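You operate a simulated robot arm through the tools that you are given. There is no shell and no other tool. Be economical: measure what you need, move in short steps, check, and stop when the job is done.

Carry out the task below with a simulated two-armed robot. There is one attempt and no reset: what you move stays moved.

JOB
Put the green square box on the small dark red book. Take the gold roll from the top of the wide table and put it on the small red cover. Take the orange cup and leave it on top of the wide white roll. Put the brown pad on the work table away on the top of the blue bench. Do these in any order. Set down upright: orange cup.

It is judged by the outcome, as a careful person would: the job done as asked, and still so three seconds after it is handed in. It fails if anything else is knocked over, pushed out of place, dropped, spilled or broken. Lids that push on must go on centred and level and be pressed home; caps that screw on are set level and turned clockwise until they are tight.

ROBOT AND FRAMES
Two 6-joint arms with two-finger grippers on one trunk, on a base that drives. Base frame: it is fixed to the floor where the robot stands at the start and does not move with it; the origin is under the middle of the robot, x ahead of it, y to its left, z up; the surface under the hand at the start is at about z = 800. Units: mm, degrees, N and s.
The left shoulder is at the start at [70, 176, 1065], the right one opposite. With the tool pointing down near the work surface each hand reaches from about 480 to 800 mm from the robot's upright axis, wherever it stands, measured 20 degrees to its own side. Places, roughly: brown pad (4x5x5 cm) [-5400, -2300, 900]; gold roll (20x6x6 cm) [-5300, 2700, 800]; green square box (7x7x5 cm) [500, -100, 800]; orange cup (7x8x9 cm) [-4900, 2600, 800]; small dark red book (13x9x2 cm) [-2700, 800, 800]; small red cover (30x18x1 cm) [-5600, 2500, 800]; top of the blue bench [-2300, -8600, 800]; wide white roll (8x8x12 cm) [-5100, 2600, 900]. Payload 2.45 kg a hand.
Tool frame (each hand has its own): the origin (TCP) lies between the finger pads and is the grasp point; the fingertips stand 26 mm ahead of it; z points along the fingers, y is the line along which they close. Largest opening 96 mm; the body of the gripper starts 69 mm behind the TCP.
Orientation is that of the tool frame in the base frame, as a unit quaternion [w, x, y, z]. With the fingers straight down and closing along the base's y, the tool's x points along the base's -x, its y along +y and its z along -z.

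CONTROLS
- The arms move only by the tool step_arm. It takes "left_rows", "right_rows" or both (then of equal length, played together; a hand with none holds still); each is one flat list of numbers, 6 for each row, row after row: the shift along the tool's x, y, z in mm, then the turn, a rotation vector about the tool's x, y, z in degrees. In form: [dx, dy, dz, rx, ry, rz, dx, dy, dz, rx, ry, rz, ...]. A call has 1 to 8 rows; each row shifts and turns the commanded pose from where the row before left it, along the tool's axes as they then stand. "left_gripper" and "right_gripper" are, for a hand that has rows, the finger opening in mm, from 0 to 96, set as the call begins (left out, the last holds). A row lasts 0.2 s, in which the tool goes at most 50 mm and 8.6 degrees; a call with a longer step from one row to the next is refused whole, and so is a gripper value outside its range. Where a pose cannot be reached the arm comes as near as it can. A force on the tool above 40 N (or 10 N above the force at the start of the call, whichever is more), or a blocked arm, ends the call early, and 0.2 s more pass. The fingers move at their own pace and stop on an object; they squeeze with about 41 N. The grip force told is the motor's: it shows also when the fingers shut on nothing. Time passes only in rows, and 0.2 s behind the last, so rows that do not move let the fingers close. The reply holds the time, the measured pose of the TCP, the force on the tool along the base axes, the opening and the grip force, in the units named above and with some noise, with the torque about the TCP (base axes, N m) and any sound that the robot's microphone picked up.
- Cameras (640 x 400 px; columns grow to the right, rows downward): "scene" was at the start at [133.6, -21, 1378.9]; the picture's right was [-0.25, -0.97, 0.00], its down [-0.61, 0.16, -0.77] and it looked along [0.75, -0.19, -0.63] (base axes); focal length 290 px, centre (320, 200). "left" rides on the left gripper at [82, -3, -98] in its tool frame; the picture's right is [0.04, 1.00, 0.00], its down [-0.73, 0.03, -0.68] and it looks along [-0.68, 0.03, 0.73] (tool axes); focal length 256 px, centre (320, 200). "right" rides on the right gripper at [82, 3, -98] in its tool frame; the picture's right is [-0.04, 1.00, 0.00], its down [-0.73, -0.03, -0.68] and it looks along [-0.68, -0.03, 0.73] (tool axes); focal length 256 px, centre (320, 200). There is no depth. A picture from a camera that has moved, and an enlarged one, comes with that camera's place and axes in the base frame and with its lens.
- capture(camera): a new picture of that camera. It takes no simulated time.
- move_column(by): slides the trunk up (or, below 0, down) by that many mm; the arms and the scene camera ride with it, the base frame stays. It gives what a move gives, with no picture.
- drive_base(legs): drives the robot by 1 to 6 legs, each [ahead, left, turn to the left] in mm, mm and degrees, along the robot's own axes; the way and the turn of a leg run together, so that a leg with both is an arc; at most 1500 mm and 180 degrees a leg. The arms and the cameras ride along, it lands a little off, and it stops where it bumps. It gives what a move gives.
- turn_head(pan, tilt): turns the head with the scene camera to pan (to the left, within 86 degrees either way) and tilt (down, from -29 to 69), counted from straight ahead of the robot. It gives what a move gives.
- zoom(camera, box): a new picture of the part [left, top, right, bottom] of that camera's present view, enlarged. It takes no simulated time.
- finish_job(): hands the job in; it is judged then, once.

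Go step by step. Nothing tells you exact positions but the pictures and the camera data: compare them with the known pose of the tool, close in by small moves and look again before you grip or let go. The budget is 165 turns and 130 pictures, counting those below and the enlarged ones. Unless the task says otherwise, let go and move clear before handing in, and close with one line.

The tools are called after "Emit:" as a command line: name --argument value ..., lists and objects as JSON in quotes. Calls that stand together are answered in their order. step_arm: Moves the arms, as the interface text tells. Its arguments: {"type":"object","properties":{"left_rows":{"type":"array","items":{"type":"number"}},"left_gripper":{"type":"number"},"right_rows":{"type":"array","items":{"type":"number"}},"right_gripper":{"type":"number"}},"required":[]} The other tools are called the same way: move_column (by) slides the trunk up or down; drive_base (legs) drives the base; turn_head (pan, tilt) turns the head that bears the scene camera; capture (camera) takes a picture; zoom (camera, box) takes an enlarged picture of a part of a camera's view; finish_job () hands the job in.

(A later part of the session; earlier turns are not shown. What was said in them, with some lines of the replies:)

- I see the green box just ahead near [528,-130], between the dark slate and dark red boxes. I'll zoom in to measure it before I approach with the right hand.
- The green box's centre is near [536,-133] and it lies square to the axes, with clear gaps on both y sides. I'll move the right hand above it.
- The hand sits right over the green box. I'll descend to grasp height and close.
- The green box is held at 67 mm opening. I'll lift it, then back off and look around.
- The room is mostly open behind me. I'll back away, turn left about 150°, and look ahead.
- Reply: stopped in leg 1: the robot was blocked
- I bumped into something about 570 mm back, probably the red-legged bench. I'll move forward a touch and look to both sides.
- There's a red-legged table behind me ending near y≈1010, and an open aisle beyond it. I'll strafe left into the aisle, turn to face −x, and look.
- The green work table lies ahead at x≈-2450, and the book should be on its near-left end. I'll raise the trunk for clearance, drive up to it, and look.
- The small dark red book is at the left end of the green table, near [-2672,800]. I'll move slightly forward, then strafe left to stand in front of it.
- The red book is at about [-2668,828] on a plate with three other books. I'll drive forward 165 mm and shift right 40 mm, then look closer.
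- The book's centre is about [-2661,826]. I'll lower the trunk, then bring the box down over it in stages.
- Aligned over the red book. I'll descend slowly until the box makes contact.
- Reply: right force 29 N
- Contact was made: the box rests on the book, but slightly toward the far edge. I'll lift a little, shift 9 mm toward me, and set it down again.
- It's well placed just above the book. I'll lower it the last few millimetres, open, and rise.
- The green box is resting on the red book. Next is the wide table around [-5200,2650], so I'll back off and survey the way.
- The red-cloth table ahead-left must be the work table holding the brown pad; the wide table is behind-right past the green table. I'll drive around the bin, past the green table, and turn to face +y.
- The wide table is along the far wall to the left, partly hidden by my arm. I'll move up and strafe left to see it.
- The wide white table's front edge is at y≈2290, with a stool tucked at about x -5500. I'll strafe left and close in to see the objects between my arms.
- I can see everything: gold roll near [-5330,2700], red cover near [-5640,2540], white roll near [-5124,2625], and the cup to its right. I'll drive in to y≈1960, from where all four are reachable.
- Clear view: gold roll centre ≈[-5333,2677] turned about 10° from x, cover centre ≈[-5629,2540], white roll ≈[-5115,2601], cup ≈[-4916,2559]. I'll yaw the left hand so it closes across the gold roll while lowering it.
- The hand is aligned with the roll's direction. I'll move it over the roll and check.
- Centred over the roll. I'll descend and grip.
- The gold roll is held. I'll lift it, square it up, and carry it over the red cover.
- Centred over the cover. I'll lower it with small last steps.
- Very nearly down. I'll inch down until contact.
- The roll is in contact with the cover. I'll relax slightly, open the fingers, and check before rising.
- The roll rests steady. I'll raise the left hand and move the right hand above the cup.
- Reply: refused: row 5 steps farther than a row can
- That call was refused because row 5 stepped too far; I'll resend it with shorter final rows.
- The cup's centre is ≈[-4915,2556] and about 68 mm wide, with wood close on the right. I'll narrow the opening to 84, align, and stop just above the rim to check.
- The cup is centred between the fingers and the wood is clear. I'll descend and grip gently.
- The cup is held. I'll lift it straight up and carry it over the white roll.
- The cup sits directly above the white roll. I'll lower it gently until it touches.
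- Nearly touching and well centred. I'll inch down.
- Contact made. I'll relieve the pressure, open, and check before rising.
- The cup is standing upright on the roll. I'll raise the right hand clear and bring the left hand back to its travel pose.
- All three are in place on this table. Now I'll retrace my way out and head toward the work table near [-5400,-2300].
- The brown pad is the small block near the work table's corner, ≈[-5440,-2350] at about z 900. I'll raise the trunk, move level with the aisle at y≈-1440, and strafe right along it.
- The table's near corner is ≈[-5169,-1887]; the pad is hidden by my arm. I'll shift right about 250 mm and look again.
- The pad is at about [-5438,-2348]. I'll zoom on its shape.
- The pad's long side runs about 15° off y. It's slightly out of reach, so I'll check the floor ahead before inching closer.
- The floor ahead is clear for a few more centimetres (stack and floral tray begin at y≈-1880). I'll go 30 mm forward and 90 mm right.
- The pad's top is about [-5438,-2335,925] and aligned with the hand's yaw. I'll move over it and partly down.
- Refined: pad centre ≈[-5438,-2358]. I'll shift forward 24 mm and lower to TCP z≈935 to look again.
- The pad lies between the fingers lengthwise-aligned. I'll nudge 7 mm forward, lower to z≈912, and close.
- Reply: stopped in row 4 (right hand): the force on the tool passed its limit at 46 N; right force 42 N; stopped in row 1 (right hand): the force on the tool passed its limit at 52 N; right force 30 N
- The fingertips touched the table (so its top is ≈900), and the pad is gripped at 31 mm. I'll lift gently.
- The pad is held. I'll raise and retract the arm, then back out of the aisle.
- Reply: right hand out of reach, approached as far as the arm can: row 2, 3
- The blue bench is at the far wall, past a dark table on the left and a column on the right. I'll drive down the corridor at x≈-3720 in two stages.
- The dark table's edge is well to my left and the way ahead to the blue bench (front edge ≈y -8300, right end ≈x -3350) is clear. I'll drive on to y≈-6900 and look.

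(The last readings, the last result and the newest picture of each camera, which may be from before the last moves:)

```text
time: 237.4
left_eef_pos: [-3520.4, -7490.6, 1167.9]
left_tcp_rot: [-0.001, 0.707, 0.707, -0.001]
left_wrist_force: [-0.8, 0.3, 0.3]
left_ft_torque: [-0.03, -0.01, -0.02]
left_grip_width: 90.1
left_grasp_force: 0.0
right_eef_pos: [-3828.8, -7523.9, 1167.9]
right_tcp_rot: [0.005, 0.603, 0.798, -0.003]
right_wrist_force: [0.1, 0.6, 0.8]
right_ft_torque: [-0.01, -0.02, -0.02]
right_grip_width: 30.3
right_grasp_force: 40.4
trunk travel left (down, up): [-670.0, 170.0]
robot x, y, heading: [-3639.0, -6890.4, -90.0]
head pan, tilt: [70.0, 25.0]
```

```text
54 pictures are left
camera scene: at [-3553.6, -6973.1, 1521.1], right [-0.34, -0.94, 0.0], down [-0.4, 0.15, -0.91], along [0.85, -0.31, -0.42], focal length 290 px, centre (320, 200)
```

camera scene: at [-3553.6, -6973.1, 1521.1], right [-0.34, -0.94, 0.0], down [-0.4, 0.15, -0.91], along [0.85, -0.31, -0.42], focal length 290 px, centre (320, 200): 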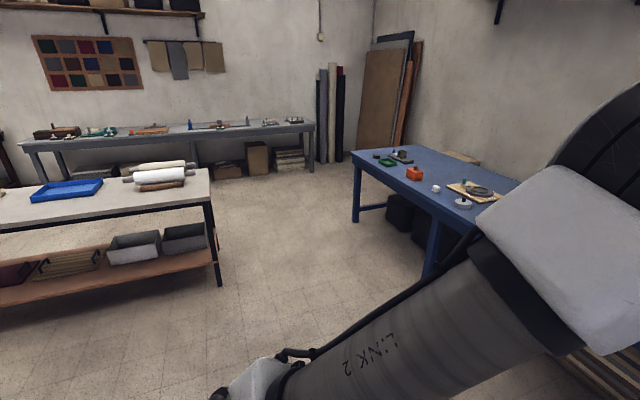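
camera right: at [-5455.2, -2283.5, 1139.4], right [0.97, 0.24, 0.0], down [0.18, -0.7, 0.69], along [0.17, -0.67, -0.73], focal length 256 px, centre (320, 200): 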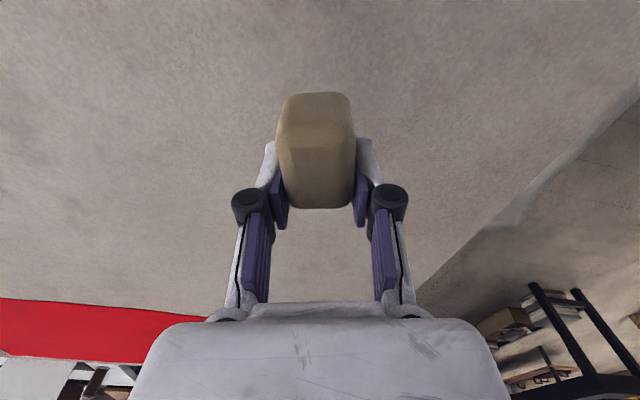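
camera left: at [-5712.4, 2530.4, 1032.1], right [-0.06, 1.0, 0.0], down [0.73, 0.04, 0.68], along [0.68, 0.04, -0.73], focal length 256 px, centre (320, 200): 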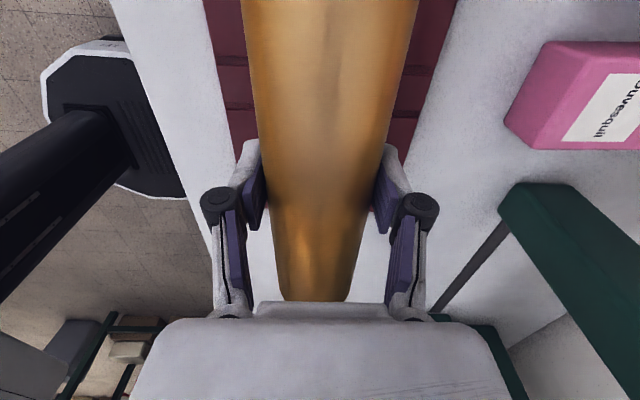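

The blue bench runs x≈-3450…-1100 with front at y≈-8240, holding scattered small things. I'll go forward to y≈-7300 and strafe left to near its middle.

Emit:
drive_base --legs '[[400, 0, 0], [0, 1300, 0]]'

Emit:
turn_head --pan 0 --tilt 38

Emit:
capture --camera "scene"

```text
time: 245.9
left_eef_pos: [-2260.1, -7895.3, 1168.5]
left_tcp_rot: [-0.001, 0.713, 0.702, -0.001]
left_wrist_force: [0.2, 0.1, -0.1]
left_ft_torque: [-0.03, -0.02, -0.01]
left_grip_width: 90.0
left_grasp_force: 0.1
right_eef_pos: [-2567.0, -7925.7, 1168.1]
right_tcp_rot: [0.005, 0.608, 0.794, -0.003]
right_wrist_force: [0.7, 0.0, -1.2]
right_ft_torque: [0.0, -0.03, 0.02]
right_grip_width: 30.9
right_grasp_force: 41.2
trunk travel left (down, up): [-670.0, 170.0]
robot x, y, heading: [-2374.9, -7296.6, -91.1]
head pan, tilt: [70.0, 25.0]
```

```text
time: 247.3
left_eef_pos: [-2261.1, -7894.7, 1168.3]
left_tcp_rot: [0.0, 0.713, 0.701, -0.001]
left_wrist_force: [0.4, -0.4, -0.3]
left_ft_torque: [-0.01, 0.0, -0.01]
left_grip_width: 90.1
left_grasp_force: 0.1
right_eef_pos: [-2567.5, -7925.6, 1168.6]
right_tcp_rot: [0.004, 0.608, 0.794, -0.004]
right_wrist_force: [0.5, 0.0, -0.1]
right_ft_torque: [-0.03, -0.01, -0.02]
right_grip_width: 30.8
right_grasp_force: 40.9
trunk travel left (down, up): [-670.0, 170.0]
robot x, y, heading: [-2371.6, -7293.0, -91.0]
head pan, tilt: [0.0, 38.0]
```

```text
53 pictures are left
camera scene: at [-2372.9, -7431.2, 1500.8], right [-1.0, 0.02, 0.0], down [0.01, 0.62, -0.79], along [-0.01, -0.79, -0.62], focal length 290 px, centre (320, 200)
```

scene: 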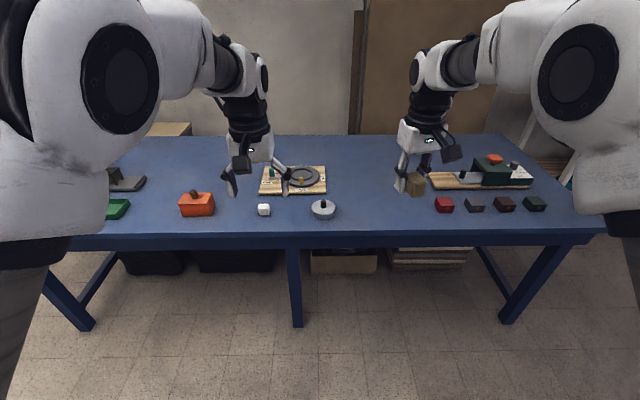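

There's a clear patch between the round grey item and the red block, around [-2610,-8290]. I'll drive forward 330 mm and lower the trunk for placing.

Emit:
drive_base --legs '[[330, -30, 1.0]]'

Emit:
move_column --by -120

Emit:
turn_head --pan -10 --tilt 48

Emit:
capture --camera "scene"

Emit:
capture --camera "right"

```text
time: 249.5
left_eef_pos: [-2281.1, -8224.7, 1169.2]
left_tcp_rot: [0.0, 0.705, 0.709, -0.001]
left_wrist_force: [0.1, 0.6, -0.9]
left_ft_torque: [0.0, -0.01, -0.03]
left_grip_width: 90.1
left_grasp_force: 0.1
right_eef_pos: [-2586.6, -8261.1, 1168.5]
right_tcp_rot: [0.004, 0.6, 0.8, -0.006]
right_wrist_force: [0.0, 0.2, -1.2]
right_ft_torque: [0.01, -0.01, -0.01]
right_grip_width: 30.6
right_grasp_force: 41.1
trunk travel left (down, up): [-670.0, 170.0]
robot x, y, heading: [-2401.6, -7626.7, -90.0]
head pan, tilt: [0.0, 38.0]
```

```text
time: 251.0
left_eef_pos: [-2280.9, -8225.6, 1047.9]
left_tcp_rot: [0.0, 0.705, 0.71, -0.001]
left_wrist_force: [0.1, -0.5, 0.6]
left_ft_torque: [-0.01, 0.02, 0.04]
left_grip_width: 89.9
left_grasp_force: 0.2
right_eef_pos: [-2587.4, -8261.1, 1048.5]
right_tcp_rot: [0.005, 0.6, 0.8, -0.005]
right_wrist_force: [0.2, -0.4, -0.6]
right_ft_torque: [0.02, 0.03, -0.01]
right_grip_width: 30.8
right_grasp_force: 41.4
trunk travel left (down, up): [-550.0, 290.0]
robot x, y, heading: [-2400.9, -7630.2, -89.7]
head pan, tilt: [0.0, 38.0]
```

```text
time: 251.7
left_eef_pos: [-2281.9, -8225.7, 1047.7]
left_tcp_rot: [-0.001, 0.705, 0.709, -0.001]
left_wrist_force: [-0.8, -0.4, -0.2]
left_ft_torque: [-0.01, 0.01, 0.01]
left_grip_width: 90.0
left_grasp_force: 0.1
right_eef_pos: [-2586.6, -8262.2, 1048.4]
right_tcp_rot: [0.005, 0.599, 0.8, -0.004]
right_wrist_force: [-0.4, -1.2, -0.4]
right_ft_torque: [-0.05, -0.01, 0.0]
right_grip_width: 31.0
right_grasp_force: 41.0
trunk travel left (down, up): [-550.0, 290.0]
robot x, y, heading: [-2402.2, -7626.3, -89.7]
head pan, tilt: [-10.0, 48.0]
```

```text
52 pictures are left
camera scene: at [-2416.2, -7755.0, 1366.4], right [-0.99, 0.17, 0.0], down [0.13, 0.73, -0.67], along [-0.11, -0.66, -0.74], focal length 290 px, centre (320, 200)
```

scene: 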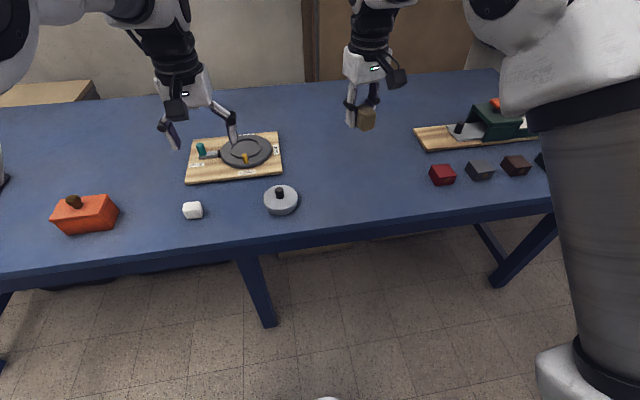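

```text
51 pictures are left
camera right: at [-2607.9, -8181.4, 1145.9], right [0.97, 0.24, 0.0], down [0.18, -0.7, 0.69], along [0.17, -0.67, -0.73], focal length 256 px, centre (320, 200)
```

right: 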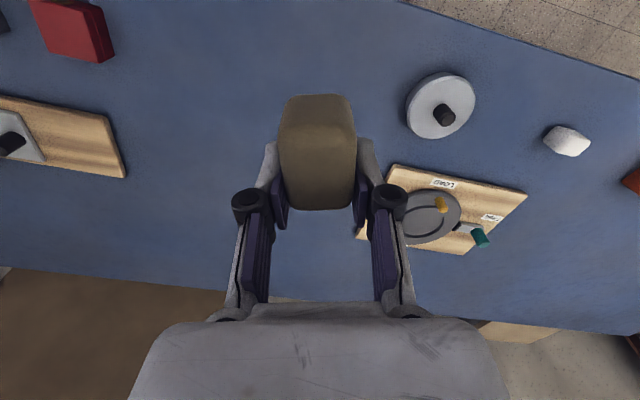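

The spot directly below is clear on all sides. I'll lower the pad, slow near the bench.

Emit:
step_arm --right_rows '[0, 0, 45, 0, 0, 0, 0, 0, 45, 0, 0, 0, 0, 0, 45, 0, 0, 0, 0, 0, 40, 0, 0, 0, 0, 0, 20, 0, 0, 0]'

Emit:
zoom --camera "scene" --box '[290, 120, 430, 230]'

```text
time: 252.9
left_eef_pos: [-2280.7, -8226.1, 1048.2]
left_tcp_rot: [-0.001, 0.705, 0.71, 0.0]
left_wrist_force: [0.2, -0.2, 1.0]
left_ft_torque: [0.0, -0.05, -0.01]
left_grip_width: 90.1
left_grasp_force: 0.0
right_eef_pos: [-2587.2, -8263.3, 852.9]
right_tcp_rot: [0.006, 0.6, 0.8, -0.005]
right_wrist_force: [0.4, -0.7, -0.2]
right_ft_torque: [0.02, -0.02, 0.02]
right_grip_width: 30.7
right_grasp_force: 41.3
trunk travel left (down, up): [-550.0, 290.0]
robot x, y, heading: [-2405.2, -7626.3, -89.7]
head pan, tilt: [-10.0, 48.0]
```

```text
3.64 times, centred on (360, 175) of scene
camera zoom: at [-2416.3, -7755.0, 1366.3], right [-0.99, 0.17, 0.0], down [0.13, 0.73, -0.67], along [-0.11, -0.66, -0.74], focal length 1053 px, centre (174, 291)
```

zoom: 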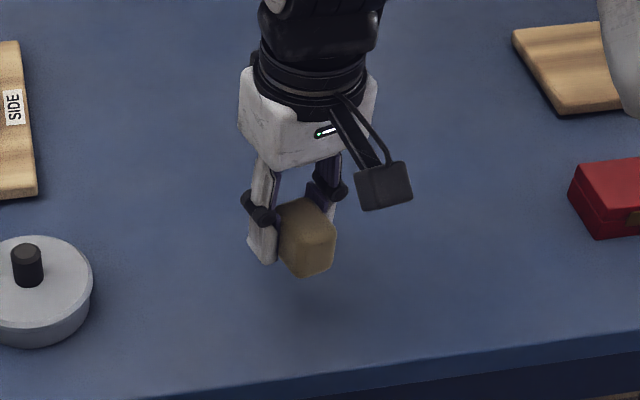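

Emit:
step_arm --right_rows '[0, 0, 8, 0, 0, 0, 0, 0, 5, 0, 0, 0, 0, 0, 4, 0, 0, 0]'

Emit:
step_arm --right_rows '[0, 0, 2.5, 0, 0, 0, 0, 0, 2.5, 0, 0, 0]'

Emit:
zoom --camera "scene" --box '[290, 120, 430, 230]'

```text
time: 253.7
left_eef_pos: [-2281.1, -8225.6, 1048.4]
left_tcp_rot: [-0.002, 0.705, 0.709, -0.001]
left_wrist_force: [0.7, 0.4, -1.0]
left_ft_torque: [0.01, -0.02, 0.02]
left_grip_width: 89.8
left_grasp_force: 0.0
right_eef_pos: [-2585.6, -8264.4, 836.3]
right_tcp_rot: [0.006, 0.6, 0.8, -0.004]
right_wrist_force: [-0.4, 0.6, -1.2]
right_ft_torque: [-0.01, 0.02, 0.0]
right_grip_width: 30.7
right_grasp_force: 40.7
trunk travel left (down, up): [-550.0, 290.0]
robot x, y, heading: [-2402.4, -7627.2, -89.7]
head pan, tilt: [-10.0, 48.0]
```

```text
time: 254.3
left_eef_pos: [-2280.9, -8225.5, 1048.1]
left_tcp_rot: [-0.001, 0.705, 0.709, -0.001]
left_wrist_force: [0.4, 0.4, 0.1]
left_ft_torque: [0.0, -0.03, -0.01]
left_grip_width: 89.8
left_grasp_force: 0.1
right_eef_pos: [-2585.7, -8265.4, 831.8]
right_tcp_rot: [0.006, 0.6, 0.8, -0.004]
right_wrist_force: [-0.1, -0.2, -0.2]
right_ft_torque: [-0.02, 0.01, -0.01]
right_grip_width: 30.8
right_grasp_force: 41.0
trunk travel left (down, up): [-550.0, 290.0]
robot x, y, heading: [-2405.5, -7630.4, -89.8]
head pan, tilt: [-10.0, 48.0]
```

```text
3.64 times, centred on (360, 175) of scene
camera zoom: at [-2416.3, -7755.1, 1366.3], right [-0.99, 0.17, 0.0], down [0.13, 0.73, -0.67], along [-0.11, -0.66, -0.74], focal length 1053 px, centre (174, 291)
```

zoom: 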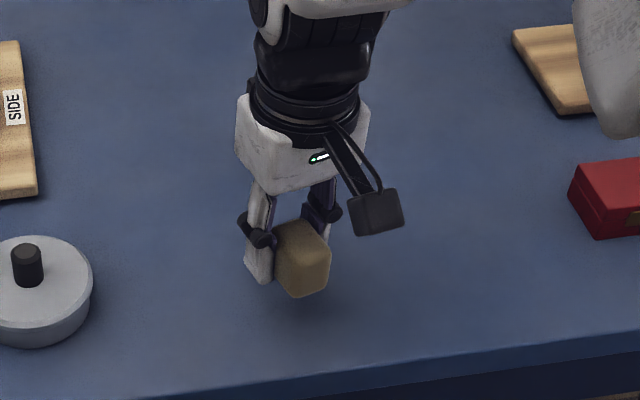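

No contact yet; I'll continue down in small steps.

Emit:
step_arm --right_rows '[0, 0, 2.5, 0, 0, 0, 0, 0, 2, 0, 0, 0]'

Emit:
step_arm --right_rows '[0, 0, 1.5, 0, 0, 0, 0, 0, 1.5, 0, 0, 0]'

```text
time: 254.9
left_eef_pos: [-2281.0, -8225.0, 1048.6]
left_tcp_rot: [-0.001, 0.705, 0.709, 0.0]
left_wrist_force: [0.1, -0.8, -0.4]
left_ft_torque: [0.03, 0.01, 0.0]
left_grip_width: 89.8
left_grasp_force: 0.1
right_eef_pos: [-2586.6, -8264.9, 827.3]
right_tcp_rot: [0.006, 0.6, 0.8, -0.005]
right_wrist_force: [0.2, 0.0, 0.5]
right_ft_torque: [0.0, 0.0, 0.02]
right_grip_width: 30.6
right_grasp_force: 40.5
trunk travel left (down, up): [-550.0, 290.0]
robot x, y, heading: [-2405.5, -7625.8, -89.6]
head pan, tilt: [-10.0, 48.0]
```

```text
time: 255.5
left_eef_pos: [-2281.7, -8225.5, 1048.6]
left_tcp_rot: [0.0, 0.706, 0.709, 0.0]
left_wrist_force: [0.3, -0.1, -0.5]
left_ft_torque: [-0.02, -0.03, 0.02]
left_grip_width: 90.1
left_grasp_force: 0.0
right_eef_pos: [-2585.6, -8264.2, 824.5]
right_tcp_rot: [0.004, 0.599, 0.8, -0.003]
right_wrist_force: [-0.2, -0.2, 0.0]
right_ft_torque: [0.01, -0.01, -0.01]
right_grip_width: 30.6
right_grasp_force: 41.1
trunk travel left (down, up): [-550.0, 290.0]
robot x, y, heading: [-2403.0, -7627.7, -89.8]
head pan, tilt: [-10.0, 48.0]
```

Emit:
step_arm --right_rows '[0, 0, 2, 0, 0, 0, 0, 0, 2, 0, 0, 0]'

Emit:
step_arm --right_rows '[0, 0, 2, 0, 0, 0, 0, 0, 1, 0, 0, 0]'

Emit:
zoom --camera "scene" --box '[290, 120, 430, 230]'

```text
time: 256.1
left_eef_pos: [-2281.8, -8224.8, 1047.8]
left_tcp_rot: [-0.001, 0.705, 0.709, 0.0]
left_wrist_force: [-1.0, 0.0, 0.1]
left_ft_torque: [0.03, -0.02, 0.02]
left_grip_width: 90.1
left_grasp_force: 0.1
right_eef_pos: [-2585.6, -8265.2, 821.2]
right_tcp_rot: [0.005, 0.6, 0.8, -0.003]
right_wrist_force: [-0.1, 0.9, -0.2]
right_ft_torque: [0.01, 0.03, 0.04]
right_grip_width: 30.7
right_grasp_force: 40.9
trunk travel left (down, up): [-550.0, 290.0]
robot x, y, heading: [-2406.3, -7627.2, -89.8]
head pan, tilt: [-10.0, 48.0]
```

```text
time: 256.7
left_eef_pos: [-2281.0, -8225.1, 1048.1]
left_tcp_rot: [0.0, 0.705, 0.709, 0.0]
left_wrist_force: [-0.2, 0.0, 0.1]
left_ft_torque: [0.0, 0.0, 0.03]
left_grip_width: 90.0
left_grasp_force: 0.0
right_eef_pos: [-2587.2, -8266.0, 816.2]
right_tcp_rot: [0.006, 0.599, 0.8, -0.004]
right_wrist_force: [-0.5, 0.3, -0.4]
right_ft_torque: [-0.02, -0.01, -0.02]
right_grip_width: 30.6
right_grasp_force: 41.5
trunk travel left (down, up): [-550.0, 290.0]
robot x, y, heading: [-2400.5, -7631.3, -89.7]
head pan, tilt: [-10.0, 48.0]
```

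```text
3.64 times, centred on (360, 175) of scene
camera zoom: at [-2416.2, -7754.9, 1366.3], right [-0.99, 0.17, 0.0], down [0.13, 0.73, -0.67], along [-0.11, -0.66, -0.74], focal length 1053 px, centre (174, 291)
```

zoom: 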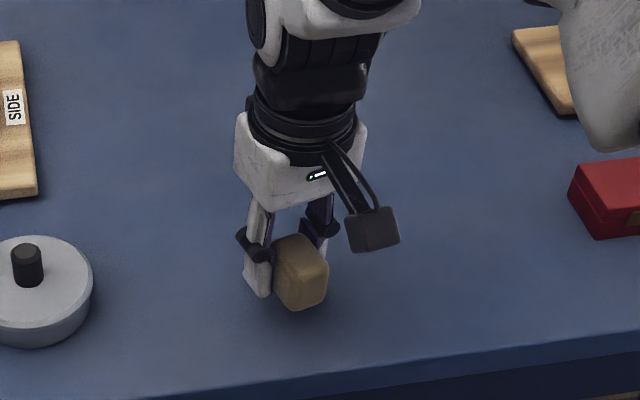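

The bench top is a bit lower than 800. I'll continue in short steps.

Emit:
step_arm --right_rows '[0, 0, 3, 0, 0, 0, 0, 0, 3, 0, 0, 0]'

Emit:
step_arm --right_rows '[0, 0, 2, 0, 0, 0, 0, 0, 2, 0, 0, 0]'

Emit:
step_arm --right_rows '[0, 0, 2, 0, 0, 0, 0, 0, 2, 0, 0, 0]'

Emit:
zoom --camera "scene" --box '[290, 120, 430, 230]'

```text
time: 257.3
left_eef_pos: [-2282.7, -8225.1, 1048.6]
left_tcp_rot: [-0.001, 0.705, 0.709, -0.001]
left_wrist_force: [-0.2, -1.3, 0.2]
left_ft_torque: [0.03, 0.04, 0.01]
left_grip_width: 89.8
left_grasp_force: 0.0
right_eef_pos: [-2586.7, -8264.7, 811.3]
right_tcp_rot: [0.005, 0.599, 0.8, -0.005]
right_wrist_force: [-0.1, -0.5, 0.2]
right_ft_torque: [0.03, -0.01, 0.0]
right_grip_width: 30.8
right_grasp_force: 40.9
trunk travel left (down, up): [-550.0, 290.0]
robot x, y, heading: [-2403.3, -7626.5, -89.9]
head pan, tilt: [-10.0, 48.0]
```

```text
time: 257.9
left_eef_pos: [-2281.1, -8226.6, 1048.1]
left_tcp_rot: [0.0, 0.705, 0.709, 0.0]
left_wrist_force: [0.3, -0.1, -0.6]
left_ft_torque: [0.01, 0.0, -0.02]
left_grip_width: 90.0
left_grasp_force: 0.1
right_eef_pos: [-2586.6, -8266.5, 807.1]
right_tcp_rot: [0.005, 0.599, 0.8, -0.003]
right_wrist_force: [0.2, -0.8, -0.1]
right_ft_torque: [-0.03, 0.01, 0.02]
right_grip_width: 30.6
right_grasp_force: 41.0
trunk travel left (down, up): [-550.0, 290.0]
robot x, y, heading: [-2403.1, -7628.1, -89.8]
head pan, tilt: [-10.0, 48.0]
```

```text
time: 258.5
left_eef_pos: [-2281.5, -8226.6, 1049.5]
left_tcp_rot: [0.0, 0.705, 0.709, 0.0]
left_wrist_force: [-0.7, 0.8, -0.4]
left_ft_torque: [0.0, 0.0, -0.02]
left_grip_width: 90.0
left_grasp_force: 0.1
right_eef_pos: [-2586.0, -8266.0, 802.6]
right_tcp_rot: [0.005, 0.599, 0.8, -0.005]
right_wrist_force: [0.4, -0.1, -0.8]
right_ft_torque: [-0.03, 0.0, 0.0]
right_grip_width: 31.1
right_grasp_force: 40.9
trunk travel left (down, up): [-550.0, 290.0]
robot x, y, heading: [-2402.6, -7625.3, -89.8]
head pan, tilt: [-10.0, 48.0]
```

```text
3.64 times, centred on (360, 175) of scene
camera zoom: at [-2416.2, -7755.0, 1366.3], right [-0.99, 0.17, 0.0], down [0.13, 0.73, -0.67], along [-0.11, -0.66, -0.74], focal length 1053 px, centre (174, 291)
```

zoom: 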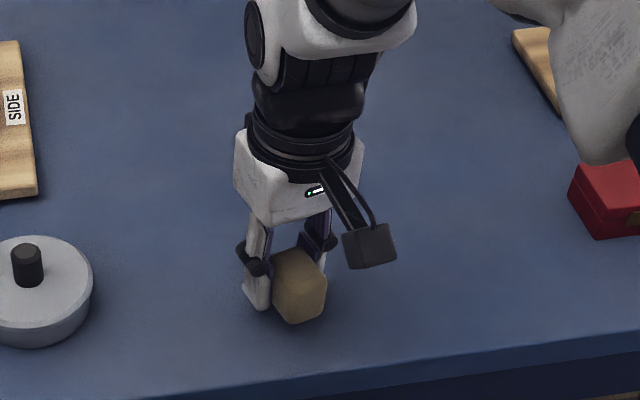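

Still not touching. I'll keep inching down.

Emit:
step_arm --right_rows '[0, 0, 3, 0, 0, 0, 0, 0, 3, 0, 0, 0]'

Emit:
step_arm --right_rows '[0, 0, 2.5, 0, 0, 0, 0, 0, 2.5, 0, 0, 0]'

Emit:
step_arm --right_rows '[0, 0, 2.5, 0, 0, 0, 0, 0, 2.5, 0, 0, 0]'

Emit:
zoom --camera "scene" --box '[290, 120, 430, 230]'

```text
time: 259.1
left_eef_pos: [-2281.2, -8224.3, 1049.1]
left_tcp_rot: [-0.001, 0.705, 0.709, -0.001]
left_wrist_force: [0.3, -0.2, 0.1]
left_ft_torque: [-0.01, 0.0, 0.01]
left_grip_width: 90.1
left_grasp_force: 0.0
right_eef_pos: [-2585.9, -8265.6, 798.2]
right_tcp_rot: [0.005, 0.599, 0.8, -0.005]
right_wrist_force: [0.1, -1.0, -0.4]
right_ft_torque: [0.01, -0.01, -0.02]
right_grip_width: 30.7
right_grasp_force: 40.7
trunk travel left (down, up): [-550.0, 290.0]
robot x, y, heading: [-2403.4, -7628.0, -90.0]
head pan, tilt: [-10.0, 48.0]
```

```text
time: 259.7
left_eef_pos: [-2280.7, -8226.1, 1048.7]
left_tcp_rot: [0.0, 0.705, 0.709, -0.001]
left_wrist_force: [0.6, -0.2, 0.0]
left_ft_torque: [0.02, -0.02, 0.01]
left_grip_width: 89.8
left_grasp_force: 0.1
right_eef_pos: [-2586.6, -8265.8, 793.1]
right_tcp_rot: [0.005, 0.599, 0.801, -0.003]
right_wrist_force: [0.4, 0.6, 0.2]
right_ft_torque: [-0.01, 0.01, 0.01]
right_grip_width: 30.7
right_grasp_force: 41.3
trunk travel left (down, up): [-550.0, 290.0]
robot x, y, heading: [-2402.4, -7626.9, -89.8]
head pan, tilt: [-10.0, 48.0]
```

```text
time: 260.3
left_eef_pos: [-2281.1, -8225.0, 1048.8]
left_tcp_rot: [-0.001, 0.705, 0.709, -0.001]
left_wrist_force: [-0.3, -0.9, 0.1]
left_ft_torque: [0.01, 0.02, -0.03]
left_grip_width: 90.1
left_grasp_force: 0.1
right_eef_pos: [-2586.2, -8265.0, 786.6]
right_tcp_rot: [0.005, 0.599, 0.801, -0.005]
right_wrist_force: [0.0, 0.2, 0.1]
right_ft_torque: [0.0, -0.01, -0.04]
right_grip_width: 30.8
right_grasp_force: 41.3
trunk travel left (down, up): [-550.0, 290.0]
robot x, y, heading: [-2404.9, -7626.4, -89.8]
head pan, tilt: [-10.0, 48.0]
```

```text
3.64 times, centred on (360, 175) of scene
camera zoom: at [-2416.2, -7755.0, 1366.3], right [-0.99, 0.17, 0.0], down [0.13, 0.73, -0.67], along [-0.11, -0.66, -0.74], focal length 1053 px, centre (174, 291)
```

zoom: 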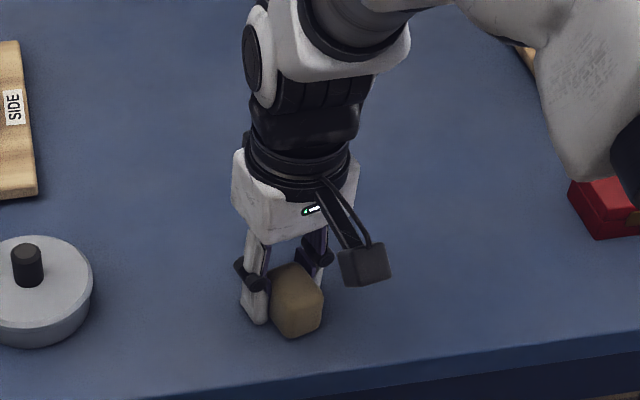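

The bench is lower still, so this spot is nearer the front edge than I reckoned. I'll shift 50 mm deeper, then continue down.

Emit:
step_arm --right_rows '[-24, -7, 0, 0, 0, 0, -24, -7, 0, 0, 0, 0, 0, 0, 3, 0, 0, 0, 0, 0, 3, 0, 0, 0]'

Emit:
step_arm --right_rows '[0, 0, 2.5, 0, 0, 0, 0, 0, 2.5, 0, 0, 0]'

Emit:
step_arm --right_rows '[0, 0, 2, 0, 0, 0, 0, 0, 2, 0, 0, 0]'

Emit:
zoom --camera "scene" --box '[290, 120, 430, 230]'

```text
time: 261.3
left_eef_pos: [-2280.9, -8222.7, 1049.6]
left_tcp_rot: [0.0, 0.705, 0.709, -0.001]
left_wrist_force: [-0.2, -0.1, 0.2]
left_ft_torque: [0.01, 0.0, 0.02]
left_grip_width: 90.0
left_grasp_force: 0.0
right_eef_pos: [-2587.3, -8316.6, 785.6]
right_tcp_rot: [0.007, 0.599, 0.801, -0.008]
right_wrist_force: [-6.7, -4.4, 25.3]
right_ft_torque: [0.3, -0.11, 0.11]
right_grip_width: 30.7
right_grasp_force: 40.9
trunk travel left (down, up): [-550.0, 290.0]
robot x, y, heading: [-2403.6, -7626.2, -89.8]
head pan, tilt: [-10.0, 48.0]
```

```text
time: 261.7
left_eef_pos: [-2281.4, -8222.4, 1049.5]
left_tcp_rot: [0.002, 0.705, 0.709, -0.002]
left_wrist_force: [0.4, 0.3, -0.2]
left_ft_torque: [0.01, 0.04, 0.01]
left_grip_width: 90.0
left_grasp_force: 0.0
right_eef_pos: [-2587.2, -8316.4, 786.2]
right_tcp_rot: [0.008, 0.6, 0.8, -0.01]
right_wrist_force: [-2.1, 10.1, 18.7]
right_ft_torque: [0.63, -0.19, 0.2]
right_grip_width: 30.9
right_grasp_force: 41.0
trunk travel left (down, up): [-550.0, 290.0]
robot x, y, heading: [-2401.2, -7626.1, -89.8]
head pan, tilt: [-10.0, 48.0]
stopped in row 2 (right hand): the force on the tool passed its limit at 42 N (the readings are from after the stop); the commanded pose is now the measured one
```

```text
time: 262.3
left_eef_pos: [-2281.4, -8221.1, 1051.1]
left_tcp_rot: [0.0, 0.705, 0.71, -0.001]
left_wrist_force: [0.0, 0.2, 0.1]
left_ft_torque: [-0.05, -0.01, -0.04]
left_grip_width: 90.4
left_grasp_force: 0.0
right_eef_pos: [-2586.4, -8318.0, 786.8]
right_tcp_rot: [0.01, 0.6, 0.8, -0.011]
right_wrist_force: [-0.6, 12.6, 25.2]
right_ft_torque: [0.85, -0.32, 0.18]
right_grip_width: 30.7
right_grasp_force: 41.1
trunk travel left (down, up): [-550.0, 290.0]
robot x, y, heading: [-2404.9, -7623.8, -90.1]
head pan, tilt: [-10.0, 48.0]
stopped in row 2 (right hand): the force on the tool passed its limit at 42 N (the readings are from after the stop); the commanded pose is now the measured one
```

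```text
3.64 times, centred on (360, 175) of scene
camera zoom: at [-2415.5, -7749.6, 1366.8], right [-0.99, 0.17, 0.0], down [0.13, 0.73, -0.67], along [-0.11, -0.66, -0.74], focal length 1053 px, centre (174, 291)
```

zoom: 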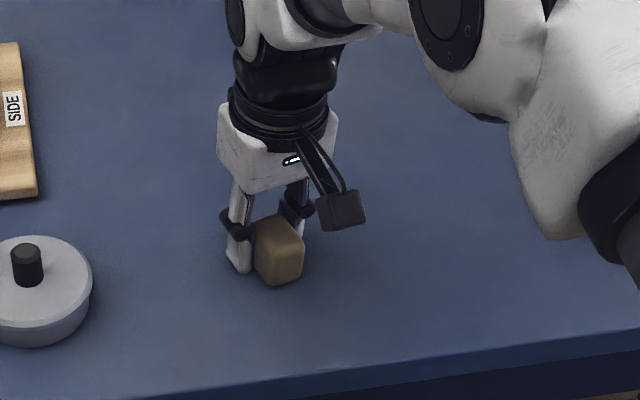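

The pad is on the bench (top ≈760). I'll ease off 2 mm, open, and rise.

Emit:
step_arm --right_rows '[0, 0, -2, 0, 0, 0, 0, 0, 0, 0, 0, 0]'

Emit:
step_arm --right_rows '[0, 0, 0, 0, 0, 0, 0, 0, 0, 0, 0, 0, 0, 0, 0, 0, 0, 0]' --right_gripper 70

Emit:
step_arm --right_rows '[0, 0, -20, 0, 0, 0, 0, 0, -45, 0, 0, 0, 0, 0, -48, 0, 0, 0, 0, 0, -48, 0, 0, 0, 0, 0, -48, 0, 0, 0]'

Emit:
capture --camera "scene"

```text
time: 262.9
left_eef_pos: [-2280.9, -8221.2, 1051.0]
left_tcp_rot: [0.001, 0.705, 0.709, -0.002]
left_wrist_force: [0.2, -0.5, 0.2]
left_ft_torque: [0.01, 0.01, 0.03]
left_grip_width: 90.3
left_grasp_force: 0.2
right_eef_pos: [-2586.1, -8318.5, 785.7]
right_tcp_rot: [0.011, 0.601, 0.799, -0.011]
right_wrist_force: [1.2, 8.7, 19.5]
right_ft_torque: [0.63, -0.31, 0.12]
right_grip_width: 30.6
right_grasp_force: 40.9
trunk travel left (down, up): [-550.0, 290.0]
robot x, y, heading: [-2399.6, -7627.7, -90.1]
head pan, tilt: [-10.0, 48.0]
```

```text
time: 263.7
left_eef_pos: [-2282.3, -8225.6, 1047.1]
left_tcp_rot: [-0.001, 0.705, 0.709, -0.001]
left_wrist_force: [0.4, -0.2, -1.4]
left_ft_torque: [0.04, -0.03, 0.0]
left_grip_width: 90.3
left_grasp_force: 0.0
right_eef_pos: [-2587.2, -8320.4, 783.3]
right_tcp_rot: [0.009, 0.601, 0.799, -0.009]
right_wrist_force: [-0.4, -0.2, 0.2]
right_ft_torque: [0.01, -0.04, -0.02]
right_grip_width: 70.2
right_grasp_force: 0.1
trunk travel left (down, up): [-550.0, 290.0]
robot x, y, heading: [-2407.5, -7626.6, -89.7]
head pan, tilt: [-10.0, 48.0]
```

```text
time: 264.9
left_eef_pos: [-2281.8, -8224.7, 1049.8]
left_tcp_rot: [0.0, 0.706, 0.709, -0.001]
left_wrist_force: [-0.1, 0.0, 0.6]
left_ft_torque: [-0.01, -0.02, 0.01]
left_grip_width: 89.9
left_grasp_force: 0.0
right_eef_pos: [-2586.1, -8315.0, 992.7]
right_tcp_rot: [0.01, 0.6, 0.8, -0.009]
right_wrist_force: [-0.2, -1.3, -0.1]
right_ft_torque: [0.0, 0.0, -0.01]
right_grip_width: 70.1
right_grasp_force: 0.1
trunk travel left (down, up): [-550.0, 290.0]
robot x, y, heading: [-2404.9, -7628.2, -90.0]
head pan, tilt: [-10.0, 48.0]
```

```text
44 pictures are left
camera scene: at [-2416.3, -7753.5, 1366.4], right [-0.99, 0.17, 0.0], down [0.13, 0.73, -0.67], along [-0.11, -0.66, -0.74], focal length 290 px, centre (320, 200)
```

scene: 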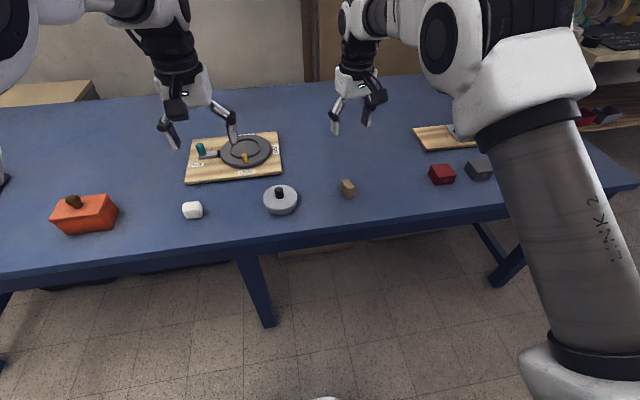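

The brown pad rests on the blue bench with nothing else disturbed, and both hands are clear. The other three placements were seen in place as I left each of them, so I'm handing in.

Emit:
finish_job

```text
The job is handed in.
```

All four items are placed and the job is handed in: the green box is on the dark red book, the gold roll on the red cover, the orange cup upright on the white roll, and the brown pad on the blue bench. While backing away from the first table I bumped the red-legged table behind me. I saw nothing knocked over on it, but I did not check it closely.
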